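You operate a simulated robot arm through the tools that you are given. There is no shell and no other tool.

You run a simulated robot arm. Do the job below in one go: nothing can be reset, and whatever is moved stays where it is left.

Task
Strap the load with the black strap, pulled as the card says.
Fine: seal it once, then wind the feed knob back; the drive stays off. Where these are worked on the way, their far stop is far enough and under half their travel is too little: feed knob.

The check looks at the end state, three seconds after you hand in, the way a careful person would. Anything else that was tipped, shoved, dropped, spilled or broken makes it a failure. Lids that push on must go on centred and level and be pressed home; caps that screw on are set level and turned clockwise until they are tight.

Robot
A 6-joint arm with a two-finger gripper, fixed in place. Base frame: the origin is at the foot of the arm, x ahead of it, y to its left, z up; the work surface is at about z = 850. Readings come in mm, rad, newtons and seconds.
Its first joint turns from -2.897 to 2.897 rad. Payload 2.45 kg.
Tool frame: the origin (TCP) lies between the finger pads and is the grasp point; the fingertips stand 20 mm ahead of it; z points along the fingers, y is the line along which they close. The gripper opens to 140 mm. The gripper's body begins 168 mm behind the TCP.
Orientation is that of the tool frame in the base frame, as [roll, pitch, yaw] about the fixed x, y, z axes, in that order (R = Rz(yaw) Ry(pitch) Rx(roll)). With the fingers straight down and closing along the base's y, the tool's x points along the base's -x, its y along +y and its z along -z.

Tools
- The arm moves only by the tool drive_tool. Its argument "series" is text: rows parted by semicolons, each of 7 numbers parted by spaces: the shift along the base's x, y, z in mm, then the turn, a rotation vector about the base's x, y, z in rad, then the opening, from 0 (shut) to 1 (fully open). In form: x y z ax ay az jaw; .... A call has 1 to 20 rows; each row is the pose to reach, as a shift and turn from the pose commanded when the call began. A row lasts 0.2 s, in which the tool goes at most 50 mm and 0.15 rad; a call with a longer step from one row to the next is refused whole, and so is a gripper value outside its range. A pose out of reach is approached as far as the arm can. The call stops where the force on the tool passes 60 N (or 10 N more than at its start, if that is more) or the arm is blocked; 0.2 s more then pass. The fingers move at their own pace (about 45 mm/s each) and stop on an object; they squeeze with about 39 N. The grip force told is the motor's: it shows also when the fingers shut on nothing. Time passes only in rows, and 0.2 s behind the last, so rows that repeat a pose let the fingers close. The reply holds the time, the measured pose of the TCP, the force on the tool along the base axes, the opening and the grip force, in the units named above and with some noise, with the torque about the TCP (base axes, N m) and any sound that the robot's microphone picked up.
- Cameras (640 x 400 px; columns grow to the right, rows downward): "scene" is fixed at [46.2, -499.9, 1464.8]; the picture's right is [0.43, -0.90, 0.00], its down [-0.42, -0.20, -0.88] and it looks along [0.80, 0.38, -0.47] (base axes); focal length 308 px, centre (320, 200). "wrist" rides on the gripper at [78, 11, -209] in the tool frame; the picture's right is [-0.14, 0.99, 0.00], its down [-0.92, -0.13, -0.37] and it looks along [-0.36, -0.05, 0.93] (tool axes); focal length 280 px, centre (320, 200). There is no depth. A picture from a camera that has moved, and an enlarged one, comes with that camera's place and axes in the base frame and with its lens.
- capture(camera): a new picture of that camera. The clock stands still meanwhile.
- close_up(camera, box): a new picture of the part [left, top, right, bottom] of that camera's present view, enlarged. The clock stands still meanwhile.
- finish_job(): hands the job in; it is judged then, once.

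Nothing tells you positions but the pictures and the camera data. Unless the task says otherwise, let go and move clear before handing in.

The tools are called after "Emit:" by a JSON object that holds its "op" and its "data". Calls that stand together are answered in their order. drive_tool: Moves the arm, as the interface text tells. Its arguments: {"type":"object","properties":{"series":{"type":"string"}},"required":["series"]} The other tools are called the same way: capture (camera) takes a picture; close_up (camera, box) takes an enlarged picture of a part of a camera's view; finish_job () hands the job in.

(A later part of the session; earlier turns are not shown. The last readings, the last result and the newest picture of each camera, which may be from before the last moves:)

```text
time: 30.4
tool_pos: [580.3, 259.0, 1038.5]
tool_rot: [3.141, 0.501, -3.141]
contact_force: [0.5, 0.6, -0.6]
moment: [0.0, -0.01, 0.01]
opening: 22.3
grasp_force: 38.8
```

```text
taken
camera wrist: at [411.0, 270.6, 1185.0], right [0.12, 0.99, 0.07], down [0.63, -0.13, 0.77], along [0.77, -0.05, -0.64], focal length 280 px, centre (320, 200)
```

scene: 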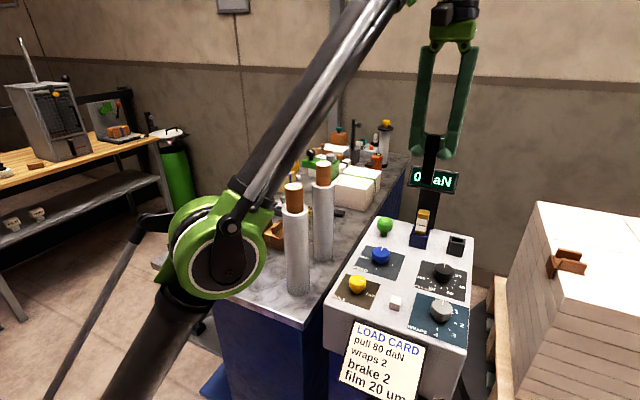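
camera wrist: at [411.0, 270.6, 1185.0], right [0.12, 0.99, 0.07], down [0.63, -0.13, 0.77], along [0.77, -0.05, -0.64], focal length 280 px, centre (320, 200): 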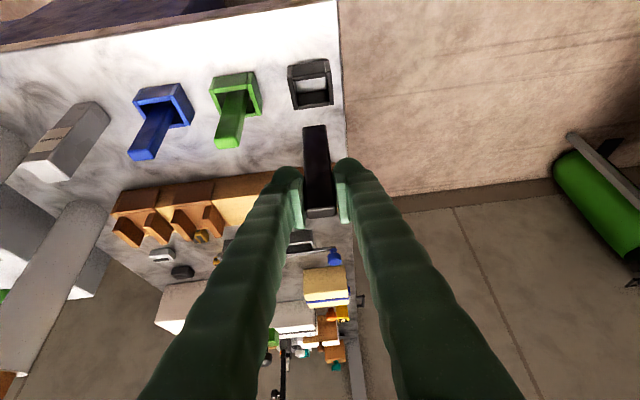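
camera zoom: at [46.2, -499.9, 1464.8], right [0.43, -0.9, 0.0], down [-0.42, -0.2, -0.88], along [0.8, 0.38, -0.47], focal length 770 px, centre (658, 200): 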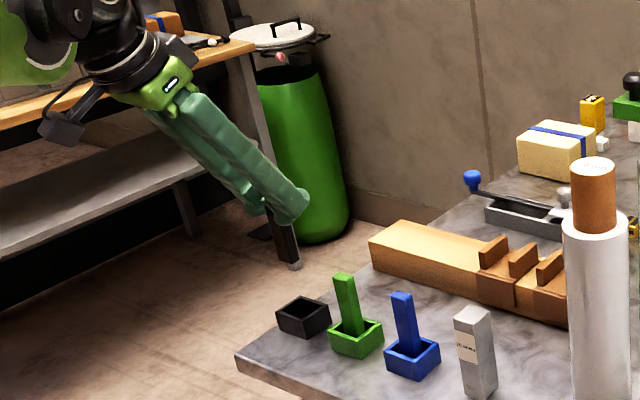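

Stick is held upright with its bottom ~86 mm below the TCP. Carrying it up and across, over the rolls, to the console.

Emit:
{"op": "drive_tool", "data": {"series": "0 0 43 0 0 0 0.05; 0 0 86 0 0 0 0.05; 0 0 129 0 0 0 0.05; 0 0 172 0 0 0 0.05; 0 0 215 0 0 0 0.05; 0 0 257 0 0 0 0.05; 2 -47 257 0 0 0 0.05; 4 -94 257 0 0 0 0.05; 6 -141 257 0 0 0 0.05; 8 -188 257 0 0 0 0.05; 10 -235 257 0 0 0 0.05; 12 -282 257 0 0 0 0.05; 14 -329 257 0 0 0 0.05; 16 -376 257 0 0 0 0.05; 18 -423 257 0 0 0 0.05; 20 -470 257 0 0 0 0.05; 20 -517 257 0 0 0 0.05; 20 -517 257 0 0 0 0.05"}}

Emit:
{"op": "drive_tool", "data": {"series": "5 -45 -20 0 0 0 0.05; 10 -90 -40 0 0 0 0.05; 15 -135 -60 0 0 0 0.05; 20 -180 -80 0 0 0 0.05; 25 -225 -100 0 0 0 0.05; 30 -265 -125 0 0 0 0.05; 40 -286 -165 0 0 0 0.05; 40 -286 -165 0 0 0 0.05"}}

Emit:
{"op": "capture", "data": {"camera": "wrist"}}

Emit:
{"op": "capture", "data": {"camera": "scene"}}

```text
time: 34.2
tool_pos: [601.2, -257.7, 1296.2]
tool_rot: [3.141, 0.5, -3.14]
contact_force: [-0.5, -0.4, -0.9]
moment: [0.0, 0.03, 0.02]
opening: 22.4
grasp_force: 38.8
```

```text
time: 36.0
tool_pos: [639.9, -544.4, 1130.1]
tool_rot: [-3.141, 0.501, 3.141]
contact_force: [-0.7, -0.4, -0.8]
moment: [0.01, 0.01, 0.0]
opening: 22.4
grasp_force: 38.8
```

```text
taken
camera wrist: at [472.2, -533.3, 1277.0], right [0.12, 0.99, 0.07], down [0.63, -0.13, 0.76], along [0.77, -0.05, -0.64], focal length 280 px, centre (320, 200)
```

wrist: 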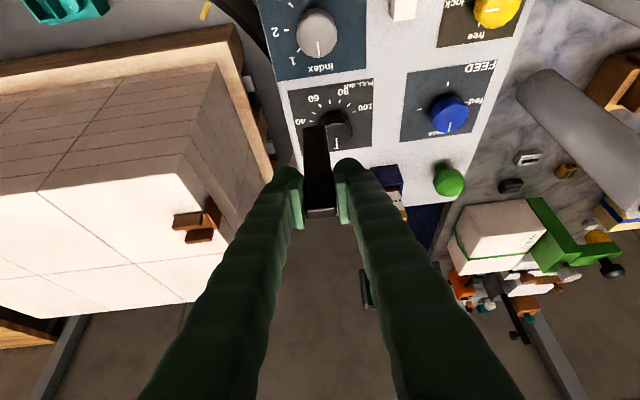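

```text
taken
```

scene: 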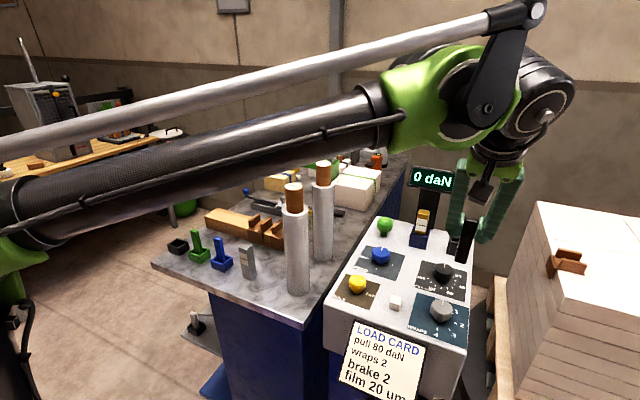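

Console is clear below. I'll slide outward along x to hover over the slot.

Emit:
{"op": "drive_tool", "data": {"series": "42 0 -5 0 0 0 0.05; 84 0 -10 0 0 0 0.05; 126 0.5 -15 0 0 0 0.05; 168 0.5 -25 0 0 0 0.05; 200 0.9 -35 0 0 0 0.05; 210 0.9 -45 0 0 0 0.05; 210 0.9 -45 0 0 0 0.05"}}

Emit:
{"op": "capture", "data": {"camera": "wrist"}}

Emit:
{"op": "close_up", "data": {"camera": "scene", "box": [400, 150, 520, 270]}}

```text
time: 37.6
tool_pos: [851.3, -543.2, 1084.1]
tool_rot: [-3.141, 0.501, 3.141]
contact_force: [0.5, 1.0, -1.3]
moment: [0.0, -0.03, 0.01]
opening: 22.4
grasp_force: 38.6
```

```text
taken
camera wrist: at [682.0, -531.9, 1230.9], right [0.12, 0.99, 0.07], down [0.63, -0.13, 0.76], along [0.77, -0.05, -0.64], focal length 280 px, centre (320, 200)
```

wrist: 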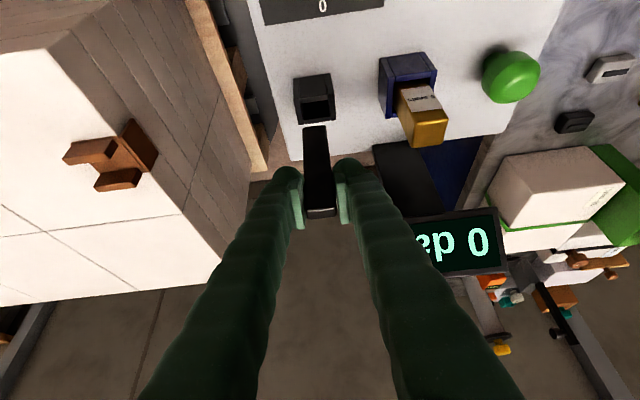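

```text
3.33 times, centred on (460, 210) of scene
camera zoom: at [46.2, -499.9, 1464.8], right [0.43, -0.9, 0.0], down [-0.42, -0.2, -0.88], along [0.8, 0.38, -0.47], focal length 1027 px, centre (-147, 167)
```

zoom: 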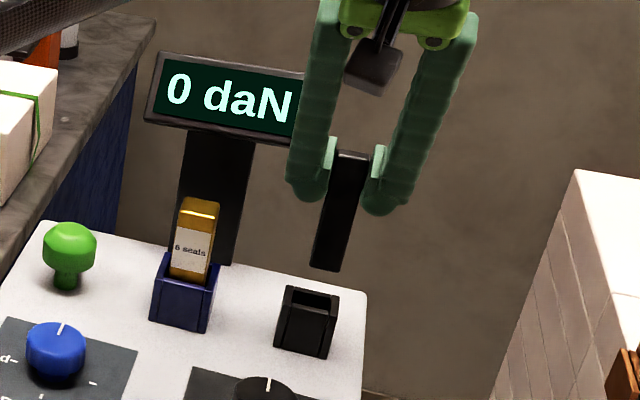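

Emit:
{"op": "close_up", "data": {"camera": "wrist", "box": [270, 60, 370, 160]}}

Emit:
{"op": "close_up", "data": {"camera": "scene", "box": [436, 190, 486, 265]}}

```text
4.00 times, centred on (320, 110) of wrist
camera zoom: at [682.0, -531.9, 1230.9], right [0.12, 0.99, 0.07], down [0.63, -0.13, 0.76], along [0.77, -0.05, -0.64], focal length 1122 px, centre (320, 560)
```

zoom: 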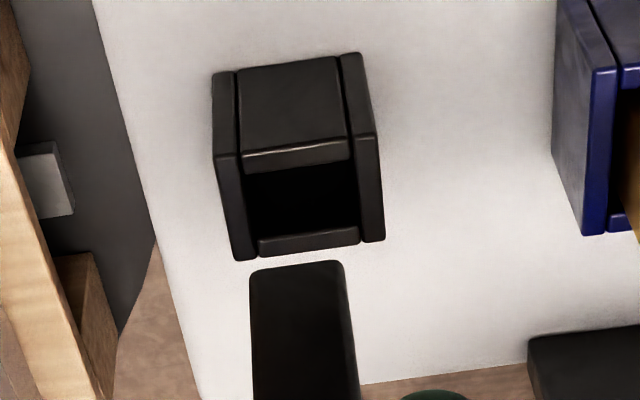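

```text
5.33 times, centred on (461, 228) of scene
camera zoom: at [46.2, -499.9, 1464.8], right [0.43, -0.9, 0.0], down [-0.42, -0.2, -0.88], along [0.8, 0.38, -0.47], focal length 1643 px, centre (-432, 53)
```

zoom: 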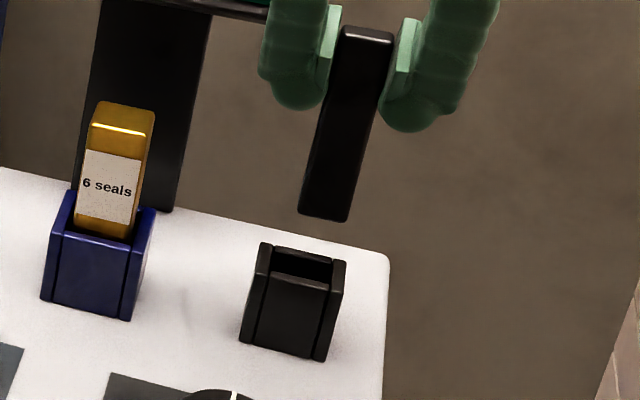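

Both views agree the stick is about 3 mm too far to −y relative to the slot. I'll correct that, lower to just above the rim and look again.

Emit:
{"op": "drive_tool", "data": {"series": "-1 3.2 -10 0 0 0 0.05; -1 3.2 -25 0 0 0 0.05; -1 3.2 -28 0 0 0 0.05; -1 3.2 -28 0 0 0 0.05"}}

Emit:
{"op": "close_up", "data": {"camera": "wrist", "box": [270, 60, 370, 160]}}

Emit:
{"op": "close_up", "data": {"camera": "scene", "box": [436, 190, 486, 265]}}

```text
time: 38.6
tool_pos: [849.0, -539.3, 1056.3]
tool_rot: [-3.141, 0.5, 3.14]
contact_force: [-0.3, -0.3, -1.4]
moment: [-0.02, -0.01, 0.03]
opening: 22.2
grasp_force: 38.8
```

```text
4.00 times, centred on (320, 110) of wrist
camera zoom: at [680.6, -528.9, 1203.3], right [0.12, 0.99, 0.07], down [0.63, -0.13, 0.76], along [0.77, -0.05, -0.64], focal length 1122 px, centre (320, 560)
```

zoom: 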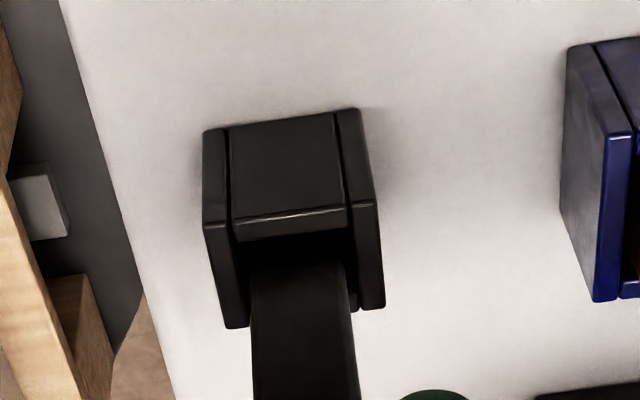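

```text
5.33 times, centred on (461, 228) of scene
camera zoom: at [46.2, -499.9, 1464.8], right [0.43, -0.9, 0.0], down [-0.42, -0.2, -0.88], along [0.8, 0.38, -0.47], focal length 1643 px, centre (-432, 53)
```

zoom: 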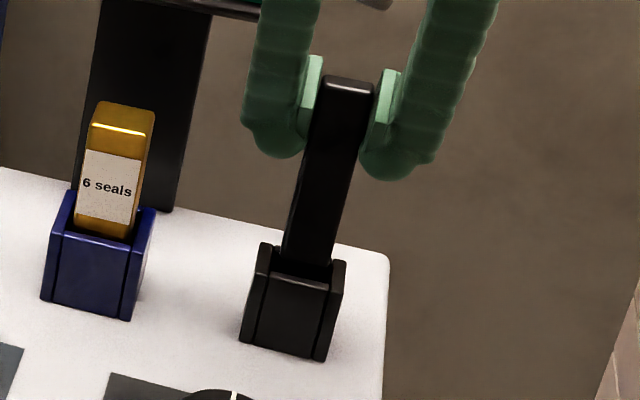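

Aligned to within ~1.5 mm, bottom just above the rim. I'll descend gently into the slot.

Emit:
{"op": "drive_tool", "data": {"series": "1 -0.5 -7 0 0 0 0.05; 1 -0.5 -14 0 0 0 0.05; 1 -0.5 -21 0 0 0 0.05; 1 -0.5 -21 0 0 0 0.05"}}

Emit:
{"op": "close_up", "data": {"camera": "scene", "box": [436, 190, 486, 265]}}

```text
time: 39.6
tool_pos: [850.0, -541.0, 1035.0]
tool_rot: [-3.141, 0.5, 3.141]
contact_force: [0.3, 0.1, -0.5]
moment: [-0.02, 0.02, 0.02]
opening: 22.6
grasp_force: 39.1
```

```text
5.33 times, centred on (461, 228) of scene
camera zoom: at [46.2, -499.9, 1464.8], right [0.43, -0.9, 0.0], down [-0.42, -0.2, -0.88], along [0.8, 0.38, -0.47], focal length 1643 px, centre (-432, 53)
```

zoom: 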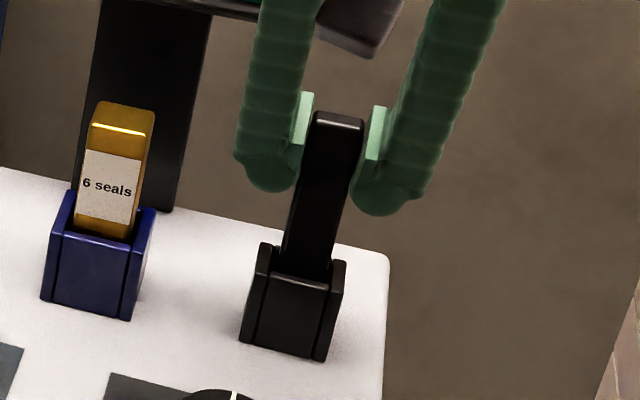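

It is entering freely with no contact force. Continuing down until it seats.

Emit:
{"op": "drive_tool", "data": {"series": "0 0 -7 0 0 0 0.05; 0 0 -14 0 0 0 0.05; 0 0 -19 0 0 0 0.05; 0 0 -22 0 0 0 0.05; 0 0 -24 0 0 0 0.05; 0 0 -24 0 0 0 0.05"}}

Emit:
{"op": "close_up", "data": {"camera": "scene", "box": [436, 190, 486, 265]}}

Emit:
{"op": "capture", "data": {"camera": "wrist"}}

```text
time: 41.0
tool_pos: [851.1, -540.0, 1011.0]
tool_rot: [3.141, 0.499, 3.141]
contact_force: [-0.2, 0.2, -0.3]
moment: [0.02, 0.02, 0.02]
opening: 22.4
grasp_force: 39.1
```

```text
5.33 times, centred on (461, 228) of scene
camera zoom: at [46.2, -499.9, 1464.8], right [0.43, -0.9, 0.0], down [-0.42, -0.2, -0.88], along [0.8, 0.38, -0.47], focal length 1643 px, centre (-432, 53)
```

zoom: 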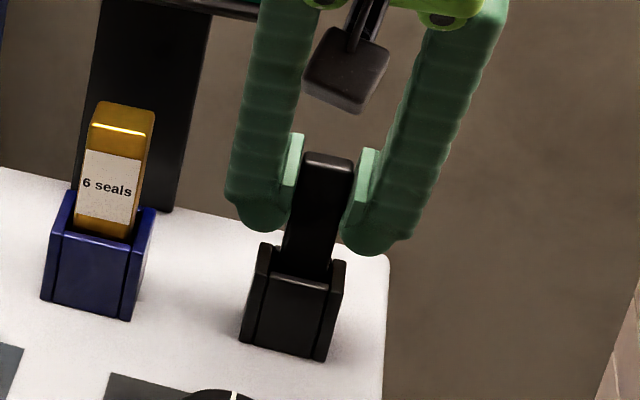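

```text
taken
camera wrist: at [681.9, -529.0, 1158.3], right [0.12, 0.99, 0.07], down [0.63, -0.13, 0.76], along [0.77, -0.05, -0.64], focal length 280 px, centre (320, 200)
```

wrist: 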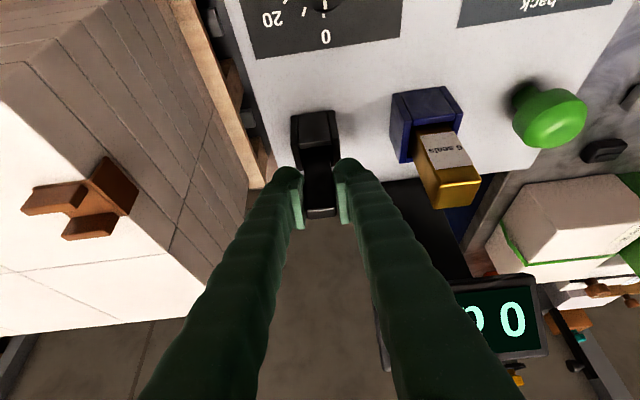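

Still no contact; stepping down the last millimetres.

Emit:
{"op": "drive_tool", "data": {"series": "0 0 -1.5 0 0 0 0.05; 0 0 -3 0 0 0 0.05; 0 0 -3 0 0 0 0.05"}}

```text
time: 41.8
tool_pos: [850.8, -539.7, 1008.6]
tool_rot: [-3.141, 0.5, -3.141]
contact_force: [0.5, 0.4, 0.2]
moment: [0.01, 0.05, 0.0]
opening: 22.6
grasp_force: 39.5
```

Emit:
{"op": "drive_tool", "data": {"series": "0 0 -1 0 0 0 0.05; 0 0 -2 0 0 0 0.05; 0 0 -2 0 0 0 0.05"}}

```text
time: 42.6
tool_pos: [851.3, -541.1, 1006.7]
tool_rot: [-3.141, 0.501, 3.141]
contact_force: [2.2, -0.7, 13.0]
moment: [-0.09, -0.23, -0.01]
opening: 22.4
grasp_force: 38.8
```

The stick is bottomed (13 N). Releasing it.

Emit:
{"op": "drive_tool", "data": {"series": "0 0 0.8 0 0 0 0.05; 0 0 0.8 0 0 0 0.2; 0 0 0.8 0 0 0 0.3; 0 0 0.8 0 0 0 0.35; 0 0 0.8 0 0 0 0.35"}}

Emit:
{"op": "close_up", "data": {"camera": "scene", "box": [400, 150, 500, 270]}}

Emit:
{"op": "capture", "data": {"camera": "wrist"}}

```text
time: 43.8
tool_pos: [849.7, -540.4, 1006.4]
tool_rot: [3.141, 0.501, 3.141]
contact_force: [0.6, -0.5, 0.2]
moment: [-0.01, 0.0, -0.01]
opening: 49.1
grasp_force: 0.0
```

```text
3.33 times, centred on (450, 210) of scene
camera zoom: at [46.2, -499.9, 1464.8], right [0.43, -0.9, 0.0], down [-0.42, -0.2, -0.88], along [0.8, 0.38, -0.47], focal length 1027 px, centre (-113, 167)
```

zoom: 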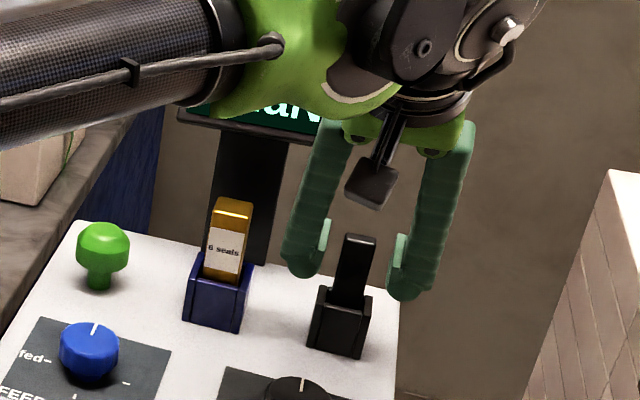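

```text
taken
camera wrist: at [681.6, -529.2, 1154.0], right [0.12, 0.99, 0.07], down [0.63, -0.13, 0.76], along [0.77, -0.05, -0.64], focal length 280 px, centre (320, 200)
```

wrist: 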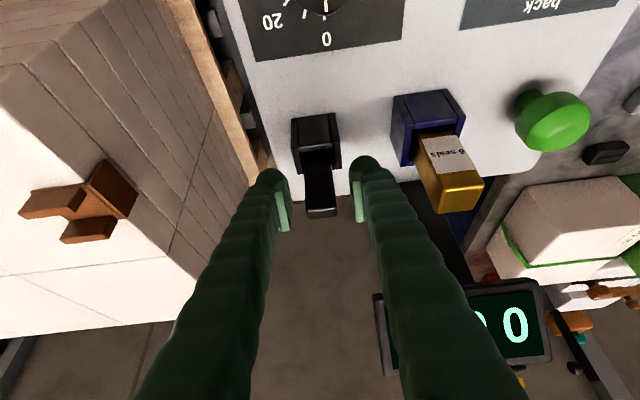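

The black strap stick is seated in the console slot. I'll back off upward, level the tool again and go look at the FEED knob from above.

Emit:
{"op": "drive_tool", "data": {"series": "0 0 30 0 0 0 0.35; 0 0 75 0 0 0 0.35; -45 0 85 0 0 0 0.35; -90 0 85 0 0 0 0.4; -135 5 85 0 0 0 0.5; -138 50 85 0 0.125 0 0.5; -138 95 85 0 0.25 0 0.5; -138 140 85 0 0.375 0 0.5; -138 175 85 0 0.5 0 0.5; -138 175 85 0 0.5 0 0.5"}}

Emit:
{"op": "capture", "data": {"camera": "wrist"}}

Emit:
{"op": "capture", "data": {"camera": "scene"}}

```text
time: 46.0
tool_pos: [712.0, -365.5, 1092.6]
tool_rot: [3.141, -0.001, 3.141]
contact_force: [-0.1, 0.4, 0.0]
moment: [0.01, 0.01, 0.01]
opening: 70.0
grasp_force: 0.0
```

```text
taken
camera wrist: at [635.0, -353.7, 1302.9], right [0.14, 0.99, 0.0], down [0.92, -0.13, 0.37], along [0.36, -0.05, -0.93], focal length 280 px, centre (320, 200)
```

wrist: 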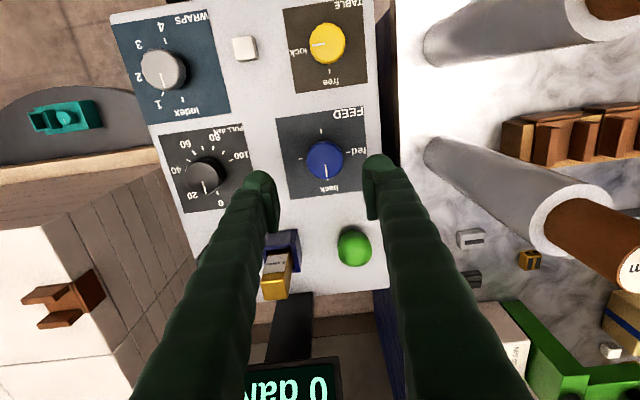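

```text
taken
```

scene: 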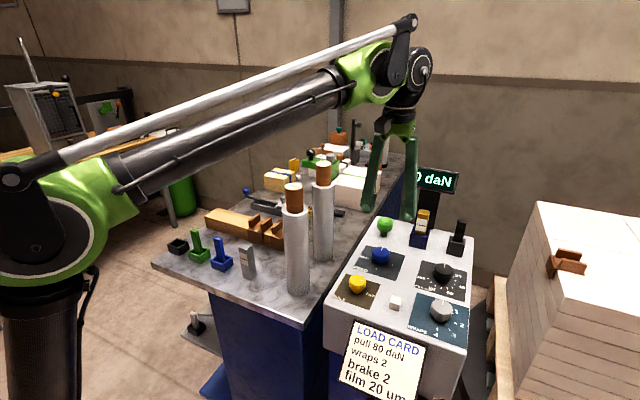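

Emit:
{"op": "close_up", "data": {"camera": "wrist", "box": [260, 90, 400, 210]}}

Emit:
{"op": "close_up", "data": {"camera": "wrist", "box": [150, 110, 270, 220]}}

Emit:
{"op": "close_up", "data": {"camera": "scene", "box": [350, 230, 410, 280]}}

Emit:
{"op": "close_up", "data": {"camera": "scene", "box": [430, 210, 480, 260]}}

```text
3.33 times, centred on (330, 150) of wrist
camera zoom: at [635.0, -353.7, 1302.9], right [0.14, 0.99, 0.0], down [0.92, -0.13, 0.37], along [0.36, -0.05, -0.93], focal length 935 px, centre (287, 367)
```

zoom: 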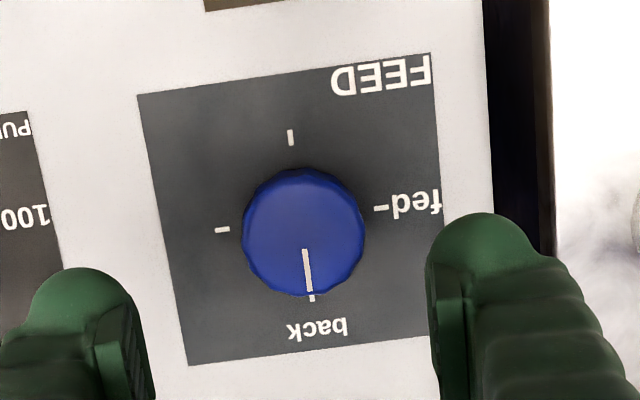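

```text
3.64 times, centred on (210, 165) of wrist
camera zoom: at [635.0, -353.7, 1302.9], right [0.14, 0.99, 0.0], down [0.92, -0.13, 0.37], along [0.36, -0.05, -0.93], focal length 1020 px, centre (720, 327)
```

zoom: 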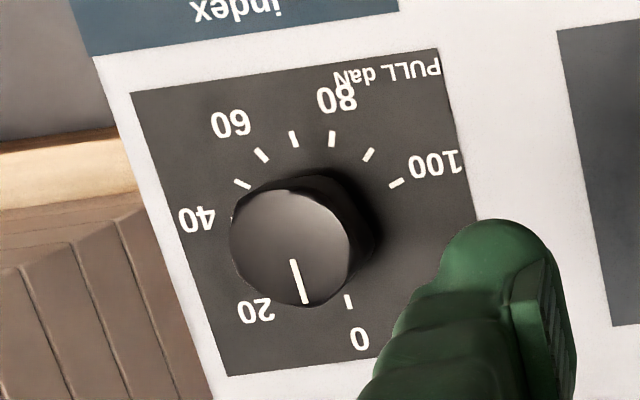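

```text
8.00 times, centred on (380, 255) of scene
camera zoom: at [46.2, -499.9, 1464.8], right [0.43, -0.9, 0.0], down [-0.42, -0.2, -0.88], along [0.8, 0.38, -0.47], focal length 2464 px, centre (-160, -240)
```

zoom: 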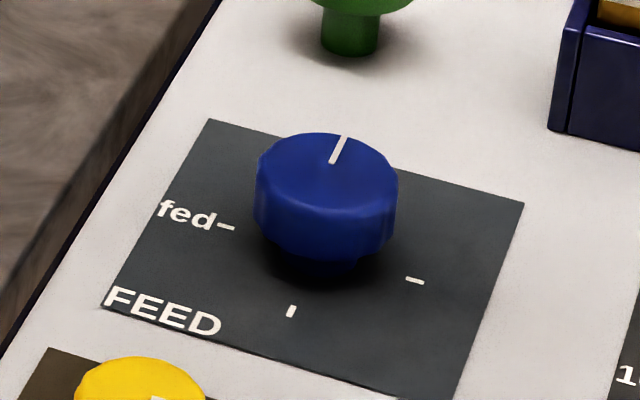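

```text
8.00 times, centred on (455, 235) of scene
camera zoom: at [46.2, -499.9, 1464.8], right [0.43, -0.9, 0.0], down [-0.42, -0.2, -0.88], along [0.8, 0.38, -0.47], focal length 2464 px, centre (-760, -80)
```

zoom: 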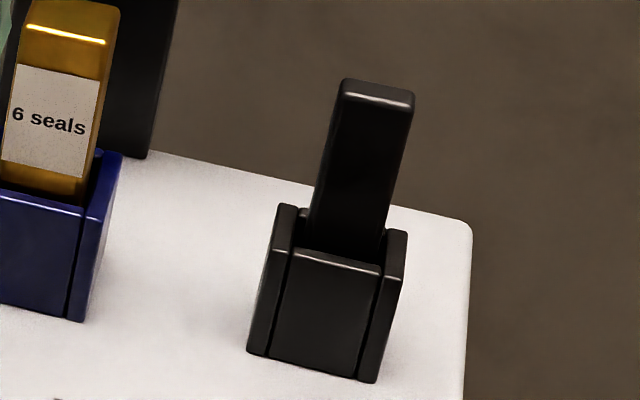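

The strap stick sits well in the slot, FEED pointer is at "back", knob centre about (720.5, −359.8), ~47 mm wide, top ~950. I'll centre over it and lower to a closer check height.

Emit:
{"op": "drive_tool", "data": {"series": "4 3 -20 0 0 0 0.5; 8.4 5.7 -60 0 0 0 0.5; 8.4 5.7 -95 0 0 0 0.5; 8.4 5.7 -95 0 0 0 0.5"}}

Emit:
{"op": "capture", "data": {"camera": "wrist"}}

Emit:
{"op": "close_up", "data": {"camera": "scene", "box": [350, 200, 440, 280]}}

```text
time: 47.0
tool_pos: [720.5, -360.2, 998.3]
tool_rot: [3.141, -0.001, -3.141]
contact_force: [0.6, -0.3, -0.1]
moment: [0.02, 0.03, 0.02]
opening: 70.0
grasp_force: 0.1
```

```text
taken
camera wrist: at [642.4, -348.7, 1207.8], right [0.14, 0.99, 0.0], down [0.92, -0.13, 0.37], along [0.36, -0.05, -0.93], focal length 280 px, centre (320, 200)
```

wrist: 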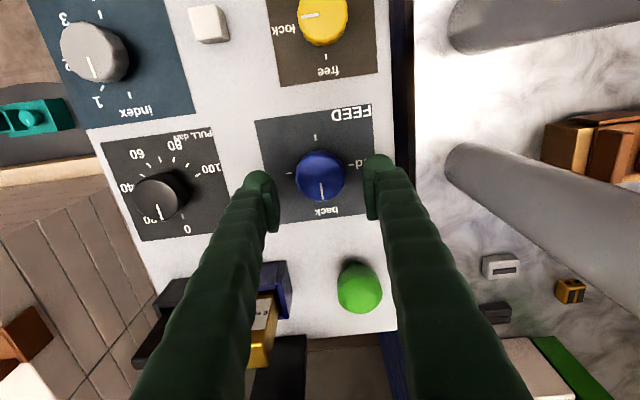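

```text
5.00 times, centred on (395, 240) of scene
camera zoom: at [46.2, -499.9, 1464.8], right [0.43, -0.9, 0.0], down [-0.42, -0.2, -0.88], along [0.8, 0.38, -0.47], focal length 1540 px, centre (-55, 0)
```

zoom: 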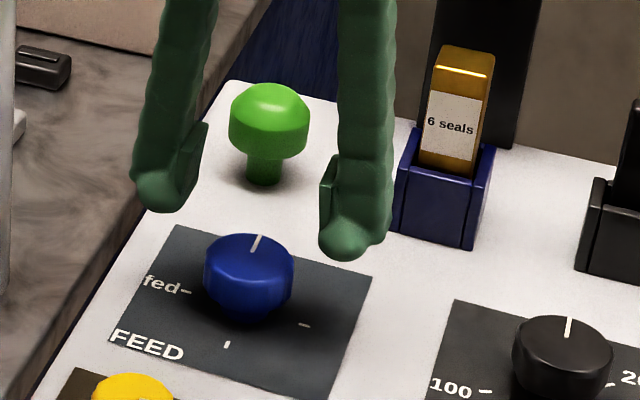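

Well centred. I'll pre-rotate the tool counter-clockwise 1.5 rad above the knob so the grip has room to wind clockwise.

Emit:
{"op": "drive_tool", "data": {"series": "0 0.3 0 0 0 0.15 0.5; 0 0.3 0 0 0 0.3 0.5; 0 0.3 0 0 0 0.45 0.5; 0 0.3 0 0 0 0.6 0.5; 0 0.3 0 0 0 0.75 0.5; 0 0.3 0 0 0 0.9 0.5; 0 0.3 0 0 0 1.05 0.5; 0 0.3 0 0 0 1.2 0.5; 0 0.3 0 0 0 1.35 0.5; 0 0.3 0 0 0 1.5 0.5; 0 0.3 0 0 0 1.5 0.5"}}

Emit:
{"op": "capture", "data": {"camera": "wrist"}}

Emit:
{"op": "capture", "data": {"camera": "scene"}}

```text
time: 49.4
tool_pos: [721.7, -358.9, 997.5]
tool_rot: [-3.141, -0.001, -1.639]
contact_force: [-0.1, 0.1, 1.3]
moment: [0.0, -0.01, 0.03]
opening: 69.8
grasp_force: 0.0
```

```text
taken
camera wrist: at [704.5, -435.9, 1207.6], right [-0.98, 0.21, 0.0], down [0.19, 0.91, 0.37], along [0.08, 0.36, -0.93], focal length 280 px, centre (320, 200)
```

wrist: 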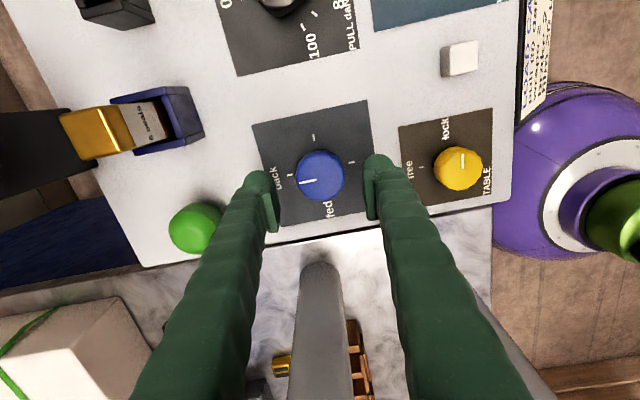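

```text
taken
```

scene: 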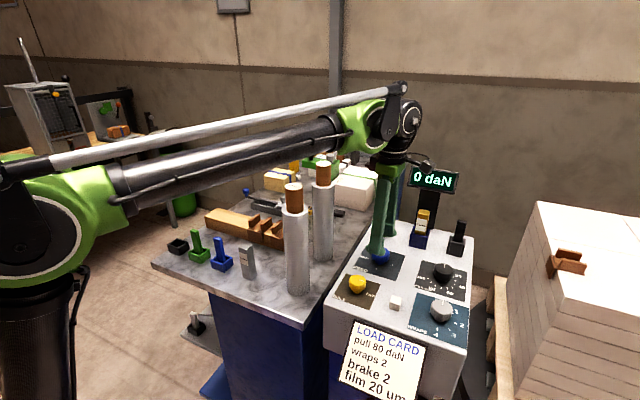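

Alignment over the knob holds at this angle too. Descending to the knob and gripping it.

Emit:
{"op": "drive_tool", "data": {"series": "0 0 -25 0 0 0 0.5; 0 0 -45 0 0 0 0.5; 0 0 -50.5 0 0 0 0.5; 0 0 -50.5 0 0 0 0.42; 0 0 -50.5 0 0 0 0.36; 0 0 -50.5 0 0 0 0.3; 0 0 -50.5 0 0 0 0.28; 0 0 -50.5 0 0 0 0.28"}}

Emit:
{"op": "close_up", "data": {"camera": "scene", "box": [340, 180, 440, 290]}}

Emit:
{"op": "capture", "data": {"camera": "wrist"}}

```text
time: 51.2
tool_pos: [721.0, -359.9, 947.6]
tool_rot: [-3.141, 0.001, -1.641]
contact_force: [-18.8, 4.7, -11.1]
moment: [0.03, 0.05, -0.02]
opening: 46.9
grasp_force: 35.7
```

```text
3.64 times, centred on (390, 235) of scene
camera zoom: at [46.2, -499.9, 1464.8], right [0.43, -0.9, 0.0], down [-0.42, -0.2, -0.88], along [0.8, 0.38, -0.47], focal length 1120 px, centre (66, 73)
```

zoom: 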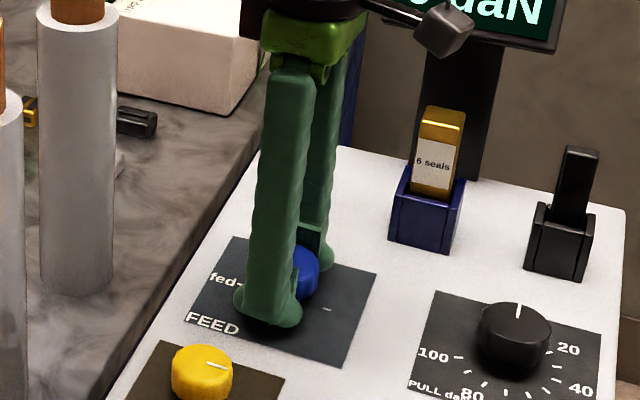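

```text
taken
camera wrist: at [704.0, -436.6, 1157.0], right [-0.98, 0.21, 0.0], down [0.19, 0.91, 0.37], along [0.08, 0.36, -0.93], focal length 280 px, centre (320, 200)
```

wrist: 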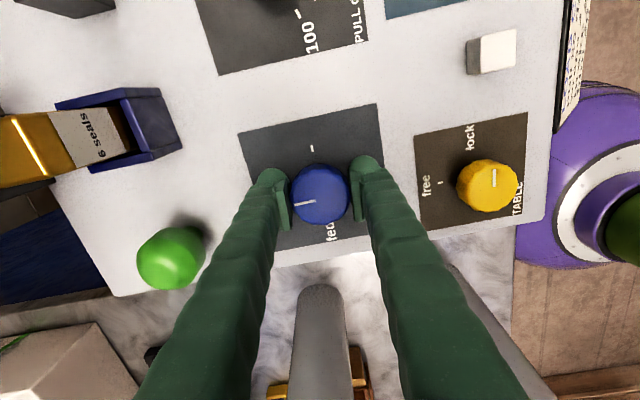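

Gripped at 46.9 mm, with a ~19 N side load showing the centre is slightly toward −x. I'll relieve that by nudging 1 mm.

Emit:
{"op": "drive_tool", "data": {"series": "-0.5 0.1 0 0 0 0 0.28; -1 0.2 0 0 0 0 0.28; -1 0.2 0 0 0 0 0.28"}}

```text
time: 52.0
tool_pos: [721.0, -358.4, 946.4]
tool_rot: [-3.142, -0.001, -1.64]
contact_force: [-7.8, -2.9, -5.0]
moment: [-0.12, 0.04, -0.09]
opening: 46.7
grasp_force: 44.7
```

Better. Now wind clockwise the first 0.6 rad and check the response.

Emit:
{"op": "drive_tool", "data": {"series": "-0.7 -0.1 0 0 0 0 0.28; -0.7 -0.1 0 0 0 -0.12 0.28; -0.7 -0.1 0 0 0 -0.24 0.28; -0.7 -0.1 0 0 0 -0.36 0.28; -0.7 -0.1 0 0 0 -0.48 0.28; -0.7 -0.1 0 0 0 -0.6 0.28; -0.7 -0.1 0 0 0 -0.6 0.28"}}

Emit:
{"op": "capture", "data": {"camera": "wrist"}}

Emit:
{"op": "close_up", "data": {"camera": "scene", "box": [340, 150, 480, 290]}}

```text
time: 53.6
tool_pos: [720.1, -359.6, 946.4]
tool_rot: [-3.141, -0.001, -2.242]
contact_force: [32.6, -21.5, 32.2]
moment: [-0.22, -0.44, -0.01]
opening: 46.8
grasp_force: 45.5
```

```text
taken
camera wrist: at [662.6, -413.5, 1156.9], right [-0.69, 0.72, 0.0], down [0.67, 0.64, 0.37], along [0.27, 0.25, -0.93], focal length 280 px, centre (320, 200)
```

wrist: 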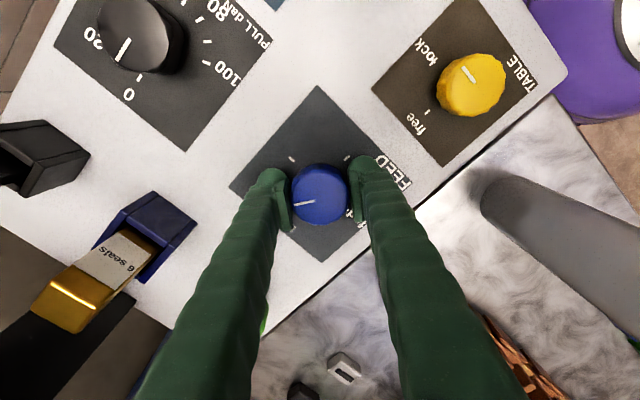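

```text
2.86 times, centred on (410, 220) of scene
camera zoom: at [46.2, -499.9, 1464.8], right [0.43, -0.9, 0.0], down [-0.42, -0.2, -0.88], along [0.8, 0.38, -0.47], focal length 880 px, centre (63, 143)
```

zoom: 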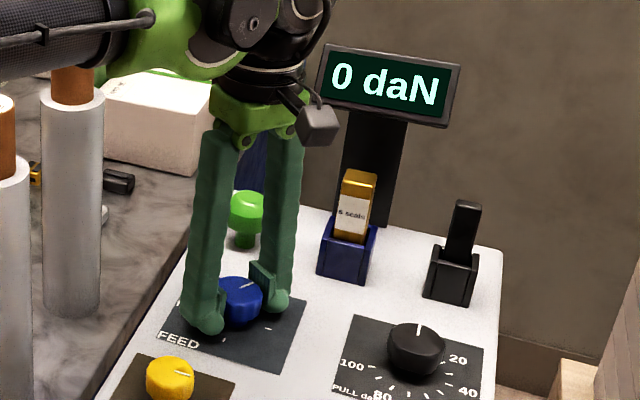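

The knob turns with the tool (pointer has moved clockwise). There's some side load building, so I'll relieve it before continuing.

Emit:
{"op": "drive_tool", "data": {"series": "0.8 -0.5 0.8 0 0 0 0.28; 1.5 -1 1.5 0 0 0 0.28; 1.5 -1 1.5 0 0 0 0.28"}}

```text
time: 54.4
tool_pos: [719.2, -359.6, 946.4]
tool_rot: [3.139, 0.0, -2.242]
contact_force: [2.8, -1.9, -25.4]
moment: [0.04, -0.15, 0.0]
opening: 46.6
grasp_force: 45.0
```

Side load is gone. I'll open, recentre on my improved estimate of the knob axis, and regrip at this angle.

Emit:
{"op": "drive_tool", "data": {"series": "0 0 -0.6 0 0 0 0.4; 0 0 -0.6 0 0 0 0.45; -1.5 0.8 -0.6 0 0 0 0.45; -1.5 0.8 -0.6 0 0 0 0.4; -1.5 0.8 -0.6 0 0 0 0.33; -1.5 0.8 -0.6 0 0 0 0.28; -1.5 0.8 -0.6 0 0 0 0.28; -1.5 0.8 -0.6 0 0 0 0.28"}}

Emit:
{"op": "close_up", "data": {"camera": "wrist", "box": [230, 80, 420, 270]}}

```text
time: 56.2
tool_pos: [719.1, -360.7, 947.8]
tool_rot: [-3.139, 0.002, -2.242]
contact_force: [19.6, -12.2, 13.0]
moment: [-0.16, -0.17, -0.01]
opening: 46.7
grasp_force: 44.6
```

```text
2.11 times, centred on (325, 175) of wrist
camera zoom: at [662.4, -414.2, 1157.9], right [-0.69, 0.72, 0.0], down [0.67, 0.64, 0.37], along [0.27, 0.25, -0.93], focal length 590 px, centre (310, 253)
```

zoom: 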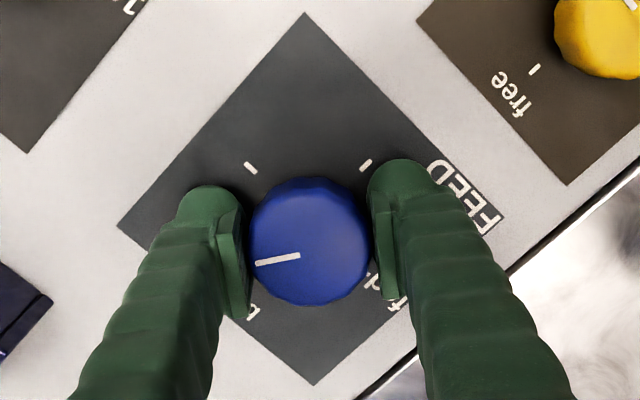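

Emit:
{"op": "drive_tool", "data": {"series": "0 0 0.3 0 0 0 0.42; 0 0 0.3 0 0 0 0.45; -0.3 -1.7 0.3 0 0 0 0.45; -0.3 -1.7 0.3 0 0 0 0.4; -0.3 -1.7 0.3 0 0 0 0.33; -0.3 -1.7 0.3 0 0 0 0.28; -0.3 -1.7 0.3 0 0 0 0.28; -0.3 -1.7 0.3 0 0 0 0.28"}}

```text
time: 58.0
tool_pos: [718.6, -361.2, 947.2]
tool_rot: [-3.14, 0.0, -2.242]
contact_force: [7.2, -3.6, 4.2]
moment: [-0.04, -0.05, -0.03]
opening: 46.7
grasp_force: 45.1
```

Nearly balanced now. Continuing clockwise by 0.9 rad.

Emit:
{"op": "drive_tool", "data": {"series": "0.2 -0.1 0 0 0 -0.13 0.28; 0.2 -0.1 0 0 0 -0.26 0.28; 0.2 -0.1 0 0 0 -0.39 0.28; 0.2 -0.1 0 0 0 -0.52 0.28; 0.2 -0.1 0 0 0 -0.65 0.28; 0.2 -0.1 0 0 0 -0.78 0.28; 0.2 -0.1 0 0 0 -0.9 0.28; 0.2 -0.1 0 0 0 -0.9 0.28"}}

```text
time: 59.8
tool_pos: [718.8, -360.7, 947.7]
tool_rot: [-3.14, 0.002, 3.141]
contact_force: [-16.1, 16.3, -11.3]
moment: [0.17, 0.24, 0.02]
opening: 46.9
grasp_force: 44.6
```

Emit:
{"op": "drive_tool", "data": {"series": "-0.7 0.7 -0.3 0 0 0 0.28; -0.7 0.7 -0.3 0 0 -0.13 0.28; -0.7 0.7 -0.3 0 0 -0.26 0.28; -0.7 0.7 -0.3 0 0 -0.39 0.28; -0.7 0.7 -0.3 0 0 -0.52 0.28; -0.7 0.7 -0.3 0 0 -0.65 0.28; -0.7 0.7 -0.3 0 0 -0.78 0.28; -0.7 0.7 -0.3 0 0 -0.9 0.28; -0.7 0.7 -0.3 0 0 -0.9 0.28"}}

Emit:
{"op": "capture", "data": {"camera": "wrist"}}

Emit:
{"op": "close_up", "data": {"camera": "scene", "box": [340, 150, 480, 290]}}

```text
time: 61.8
tool_pos: [718.2, -358.0, 948.1]
tool_rot: [3.141, 0.0, 2.24]
contact_force: [0.8, 45.7, -11.9]
moment: [0.63, 0.07, 0.05]
opening: 46.7
grasp_force: 45.3
```

```text
taken
camera wrist: at [678.8, -290.1, 1158.2], right [0.86, 0.51, 0.0], down [0.47, -0.8, 0.37], along [0.19, -0.32, -0.93], focal length 280 px, centre (320, 200)
```

wrist: 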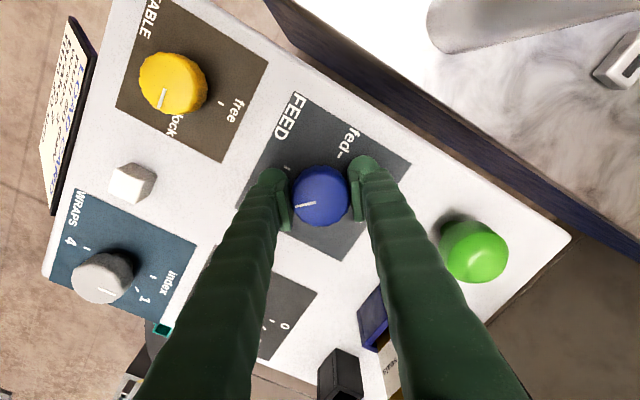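

```text
2.86 times, centred on (410, 220) of scene
camera zoom: at [46.2, -499.9, 1464.8], right [0.43, -0.9, 0.0], down [-0.42, -0.2, -0.88], along [0.8, 0.38, -0.47], focal length 880 px, centre (63, 143)
```

zoom: 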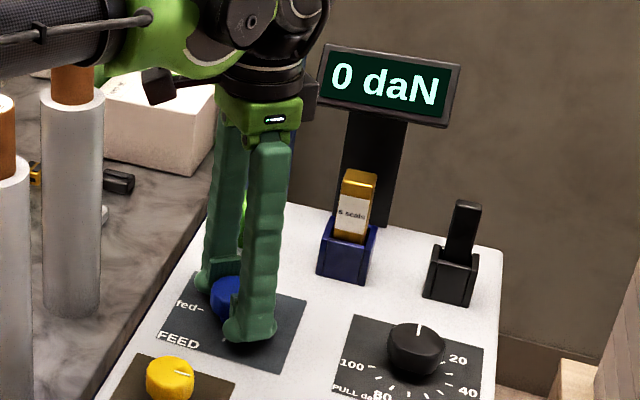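

Pointer is still locked to the tool, so no slipping: about 2.4 of 4.7 rad done. I'll open, swing back counter-clockwise around the knob (fingers clear at 70 mm), recentred on the refined axis (719.3, −360.6).

Emit:
{"op": "drive_tool", "data": {"series": "0.5 1 0 0 0 0 0.4; 1 0.5 0 0 0 0 0.5; 1.4 0.1 0 0 0 0 0.5; 1.4 0.1 0 0 0 0.15 0.5; 1.4 0.1 0 0 0 0.3 0.5; 1.4 0.1 0 0 0 0.45 0.5; 1.4 0.1 0 0 0 0.6 0.5; 1.4 0.1 0 0 0 0.75 0.5; 1.4 0.1 0 0 0 0.9 0.5; 1.4 0.1 0 0 0 1.05 0.5; 1.4 0.1 0 0 0 1.2 0.5; 1.4 0.1 0 0 0 1.35 0.5; 1.4 0.1 0 0 0 1.5 0.5; 1.4 0.1 0 0 0 1.65 0.5; 1.4 0.1 0 0 0 1.8 0.5; 1.4 0.1 0 0 0 1.95 0.5; 1.4 0.1 0 0 0 2.1 0.5; 1.4 0.1 0 0 0 2.25 0.5; 1.4 0.1 0 0 0 2.4 0.5; 1.4 0.1 0 0 0 2.4 0.5"}}

Emit:
{"op": "capture", "data": {"camera": "wrist"}}

```text
time: 66.0
tool_pos: [721.1, -360.3, 947.4]
tool_rot: [-3.141, 0.0, -1.639]
contact_force: [0.0, 0.4, 0.1]
moment: [0.03, 0.06, 0.02]
opening: 70.0
grasp_force: 0.0
```

```text
taken
camera wrist: at [703.6, -437.2, 1157.6], right [-0.98, 0.21, 0.0], down [0.19, 0.91, 0.37], along [0.08, 0.36, -0.93], focal length 280 px, centre (320, 200)
```

wrist: 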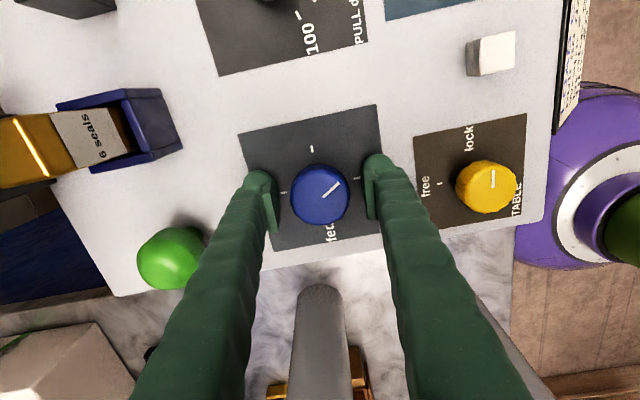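

Pointer is now ~137° clockwise from "back". Gripping again.

Emit:
{"op": "drive_tool", "data": {"series": "0 0 0 0 0 0 0.42; 0 0 0 0 0 0 0.36; 0 0 0 0 0 0 0.3; 0 0 0 0 0 0 0.28; 0 0 0 0 0 0 0.28"}}

```text
time: 67.2
tool_pos: [718.9, -360.7, 948.0]
tool_rot: [-3.141, 0.001, -1.643]
contact_force: [3.2, -1.7, 2.4]
moment: [-0.02, 0.04, -0.01]
opening: 46.8
grasp_force: 44.4
```

Balanced grip. Winding clockwise 1.2 rad.

Emit:
{"op": "drive_tool", "data": {"series": "0 0 0 0 0 -0.13 0.28; 0 0 0 0 0 -0.26 0.28; 0 0 0 0 0 -0.39 0.28; 0 0 0 0 0 -0.52 0.28; 0 0 0 0 0 -0.65 0.28; 0 0 0 0 0 -0.78 0.28; 0 0 0 0 0 -0.91 0.28; 0 0 0 0 0 -1.04 0.28; 0 0 0 0 0 -1.17 0.28; 0 0 0 0 0 -1.17 0.28"}}

Emit:
{"op": "close_up", "data": {"camera": "wrist", "box": [230, 80, 420, 270]}}

```text
time: 69.4
tool_pos: [719.7, -359.7, 946.9]
tool_rot: [3.141, 0.0, -2.813]
contact_force: [-14.0, 7.0, -11.9]
moment: [0.04, 0.09, -0.01]
opening: 46.9
grasp_force: 44.7
```

```text
2.11 times, centred on (325, 175) of wrist
camera zoom: at [642.1, -374.6, 1157.7], right [-0.19, 0.98, 0.0], down [0.91, 0.18, 0.37], along [0.36, 0.07, -0.93], focal length 590 px, centre (310, 253)
```

zoom: 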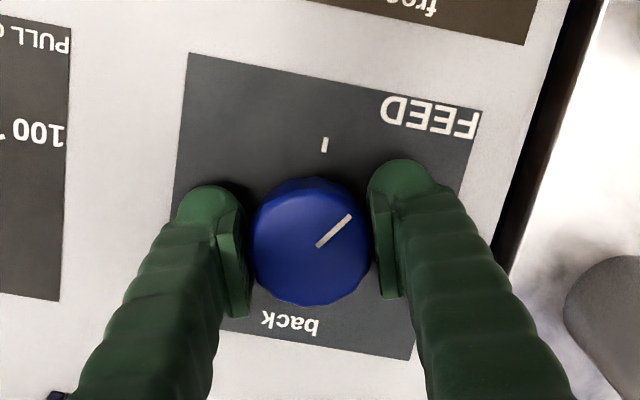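

Good, no slip. Winding on towards "fed".

Emit:
{"op": "drive_tool", "data": {"series": "-0.5 0.3 -0.3 0 0 -0.13 0.28; -0.5 0.3 -0.3 0 0 -0.26 0.28; -0.5 0.3 -0.3 0 0 -0.39 0.28; -0.5 0.3 -0.3 0 0 -0.52 0.28; -0.5 0.3 -0.3 0 0 -0.65 0.28; -0.5 0.3 -0.3 0 0 -0.78 0.28; -0.5 0.3 -0.3 0 0 -0.9 0.28; -0.5 0.3 -0.3 0 0 -0.9 0.28"}}

Emit:
{"op": "close_up", "data": {"camera": "wrist", "box": [230, 80, 420, 270]}}

Emit:
{"op": "close_up", "data": {"camera": "scene", "box": [340, 150, 480, 290]}}

```text
time: 71.2
tool_pos: [719.7, -359.1, 947.2]
tool_rot: [3.14, 0.0, 2.571]
contact_force: [2.5, 7.2, 2.4]
moment: [0.01, -0.11, -0.02]
opening: 46.7
grasp_force: 45.5
```

```text
2.11 times, centred on (325, 175) of wrist
camera zoom: at [659.5, -307.6, 1157.6], right [0.65, 0.76, 0.0], down [0.71, -0.6, 0.37], along [0.28, -0.24, -0.93], focal length 590 px, centre (310, 253)
```

zoom: 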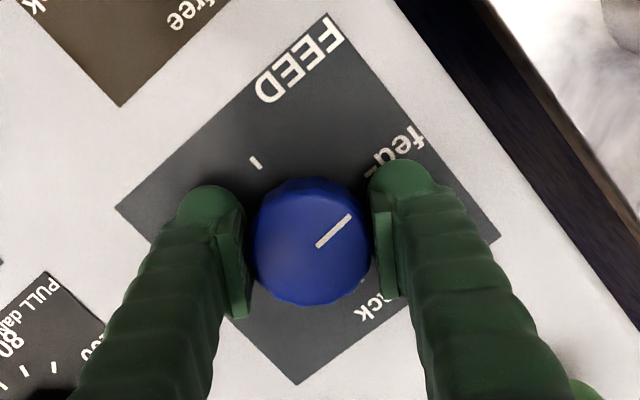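

```text
2.86 times, centred on (410, 220) of scene
camera zoom: at [46.2, -499.9, 1464.8], right [0.43, -0.9, 0.0], down [-0.42, -0.2, -0.88], along [0.8, 0.38, -0.47], focal length 880 px, centre (63, 143)
```

zoom: 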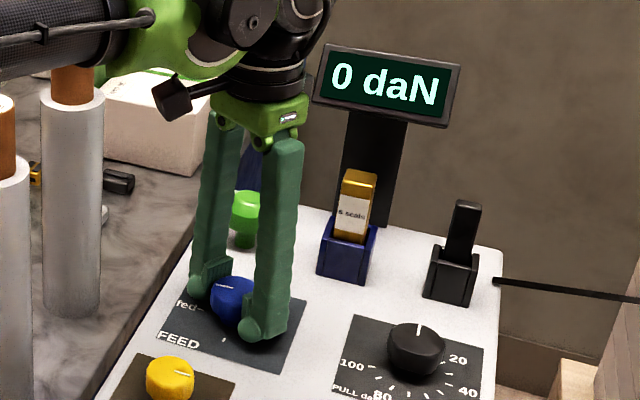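

A black strap has now run out from the console to the load, so feeding works. A last ~0.25 rad brings the pointer onto "fed".

Emit:
{"op": "drive_tool", "data": {"series": "0 0.2 0 0 0 -0.08 0.28; 0 0.2 0 0 0 -0.16 0.28; 0 0.2 0 0 0 -0.24 0.28; 0 0.2 0 0 0 -0.24 0.28"}}

Emit:
{"op": "close_up", "data": {"camera": "wrist", "box": [230, 80, 420, 270]}}

Emit:
{"op": "capture", "data": {"camera": "scene"}}

```text
time: 72.2
tool_pos: [720.4, -359.1, 947.6]
tool_rot: [3.141, 0.0, 2.332]
contact_force: [4.2, 9.9, -1.4]
moment: [0.07, -0.06, 0.98]
opening: 46.0
grasp_force: 44.9
```

```text
2.11 times, centred on (325, 175) of wrist
camera zoom: at [673.1, -294.3, 1157.6], right [0.81, 0.58, 0.0], down [0.54, -0.75, 0.37], along [0.21, -0.3, -0.93], focal length 590 px, centre (310, 253)
```

zoom: 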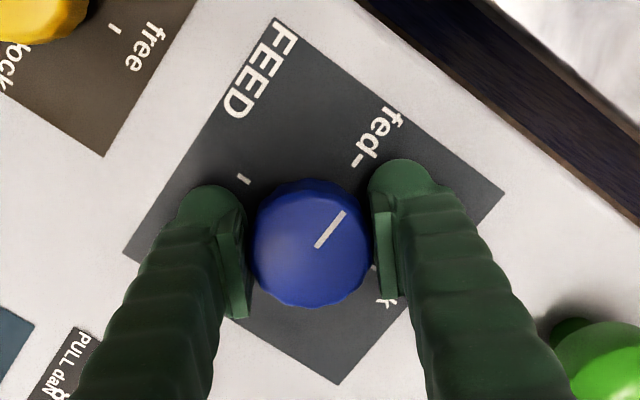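

```text
taken
```

scene: 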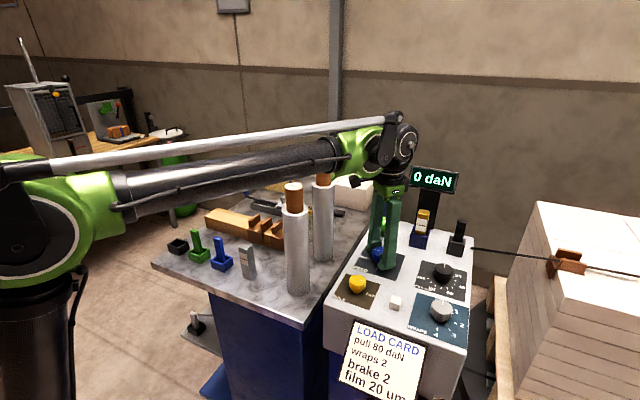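

FEED is at its stop on "fed" (reaction torque ~1 N m), and the strap runs over the guard on the load. I'll release, rise and move over to the PULL knob, turning the tool back counter-clockwise.

Emit:
{"op": "drive_tool", "data": {"series": "0 0 0 0 0 0.02 0.4; 0 0 0 0 0 0.02 0.5; 0 0 30 0 0 0.02 0.5; 0 0 62 0 0 0.02 0.5; 0 -41 62 0 0 0.15 0.5; 0 -82 62 0 0 0.3 0.5; 0 -123 62 0 0 0.45 0.5; 0 -163.2 62 0 0 0.6 0.5; 0 -163.2 62 0 0 0.75 0.5; 0 -163.2 62 0 0 0.9 0.5; 0 -163.2 62 0 0 1.05 0.5; 0 -163.2 62 0 0 1.2 0.5; 0 -163.2 62 0 0 1.35 0.5; 0 -163.2 62 0 0 1.5 0.5; 0 -163.2 62 0 0 1.65 0.5; 0 -163.2 62 0 0 1.8 0.5; 0 -163.2 62 0 0 1.8 0.5"}}

Emit:
{"op": "capture", "data": {"camera": "wrist"}}

Emit:
{"op": "close_up", "data": {"camera": "scene", "box": [340, 150, 480, 320]}}

```text
time: 75.8
tool_pos: [720.0, -523.1, 1009.0]
tool_rot: [3.141, -0.001, -2.151]
contact_force: [-0.4, 0.2, 0.2]
moment: [0.0, -0.03, 0.01]
opening: 70.1
grasp_force: 0.0
```

```text
taken
camera wrist: at [667.4, -582.4, 1219.7], right [-0.75, 0.66, 0.0], down [0.61, 0.7, 0.37], along [0.24, 0.28, -0.93], focal length 280 px, centre (320, 200)
```

wrist: 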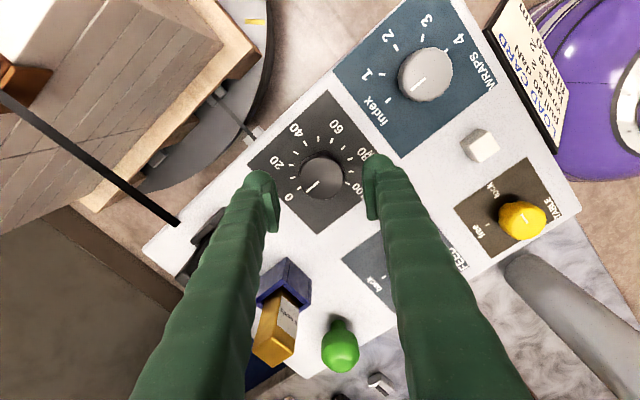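

```text
2.35 times, centred on (410, 235) of scene
camera zoom: at [46.2, -499.9, 1464.8], right [0.43, -0.9, 0.0], down [-0.42, -0.2, -0.88], along [0.8, 0.38, -0.47], focal length 725 px, centre (108, 118)
```

zoom: 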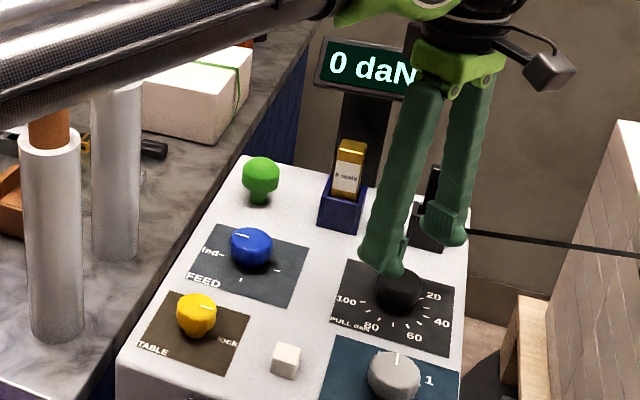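

Emit:
{"op": "close_up", "data": {"camera": "wrist", "box": [250, 90, 400, 240]}}

```text
2.67 times, centred on (325, 165) of wrist
camera zoom: at [667.4, -582.4, 1219.7], right [-0.75, 0.66, 0.0], down [0.61, 0.7, 0.37], along [0.24, 0.28, -0.93], focal length 748 px, centre (307, 293)
```

zoom: 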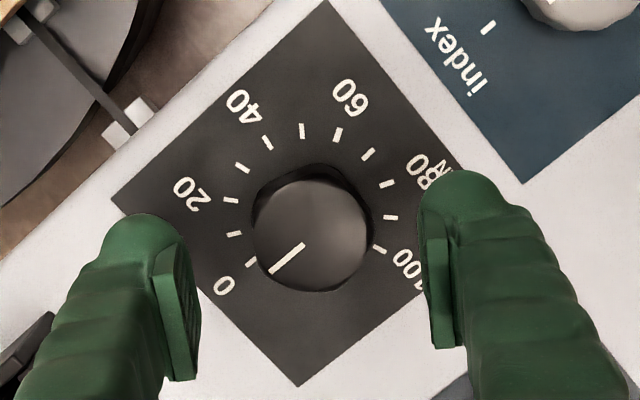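

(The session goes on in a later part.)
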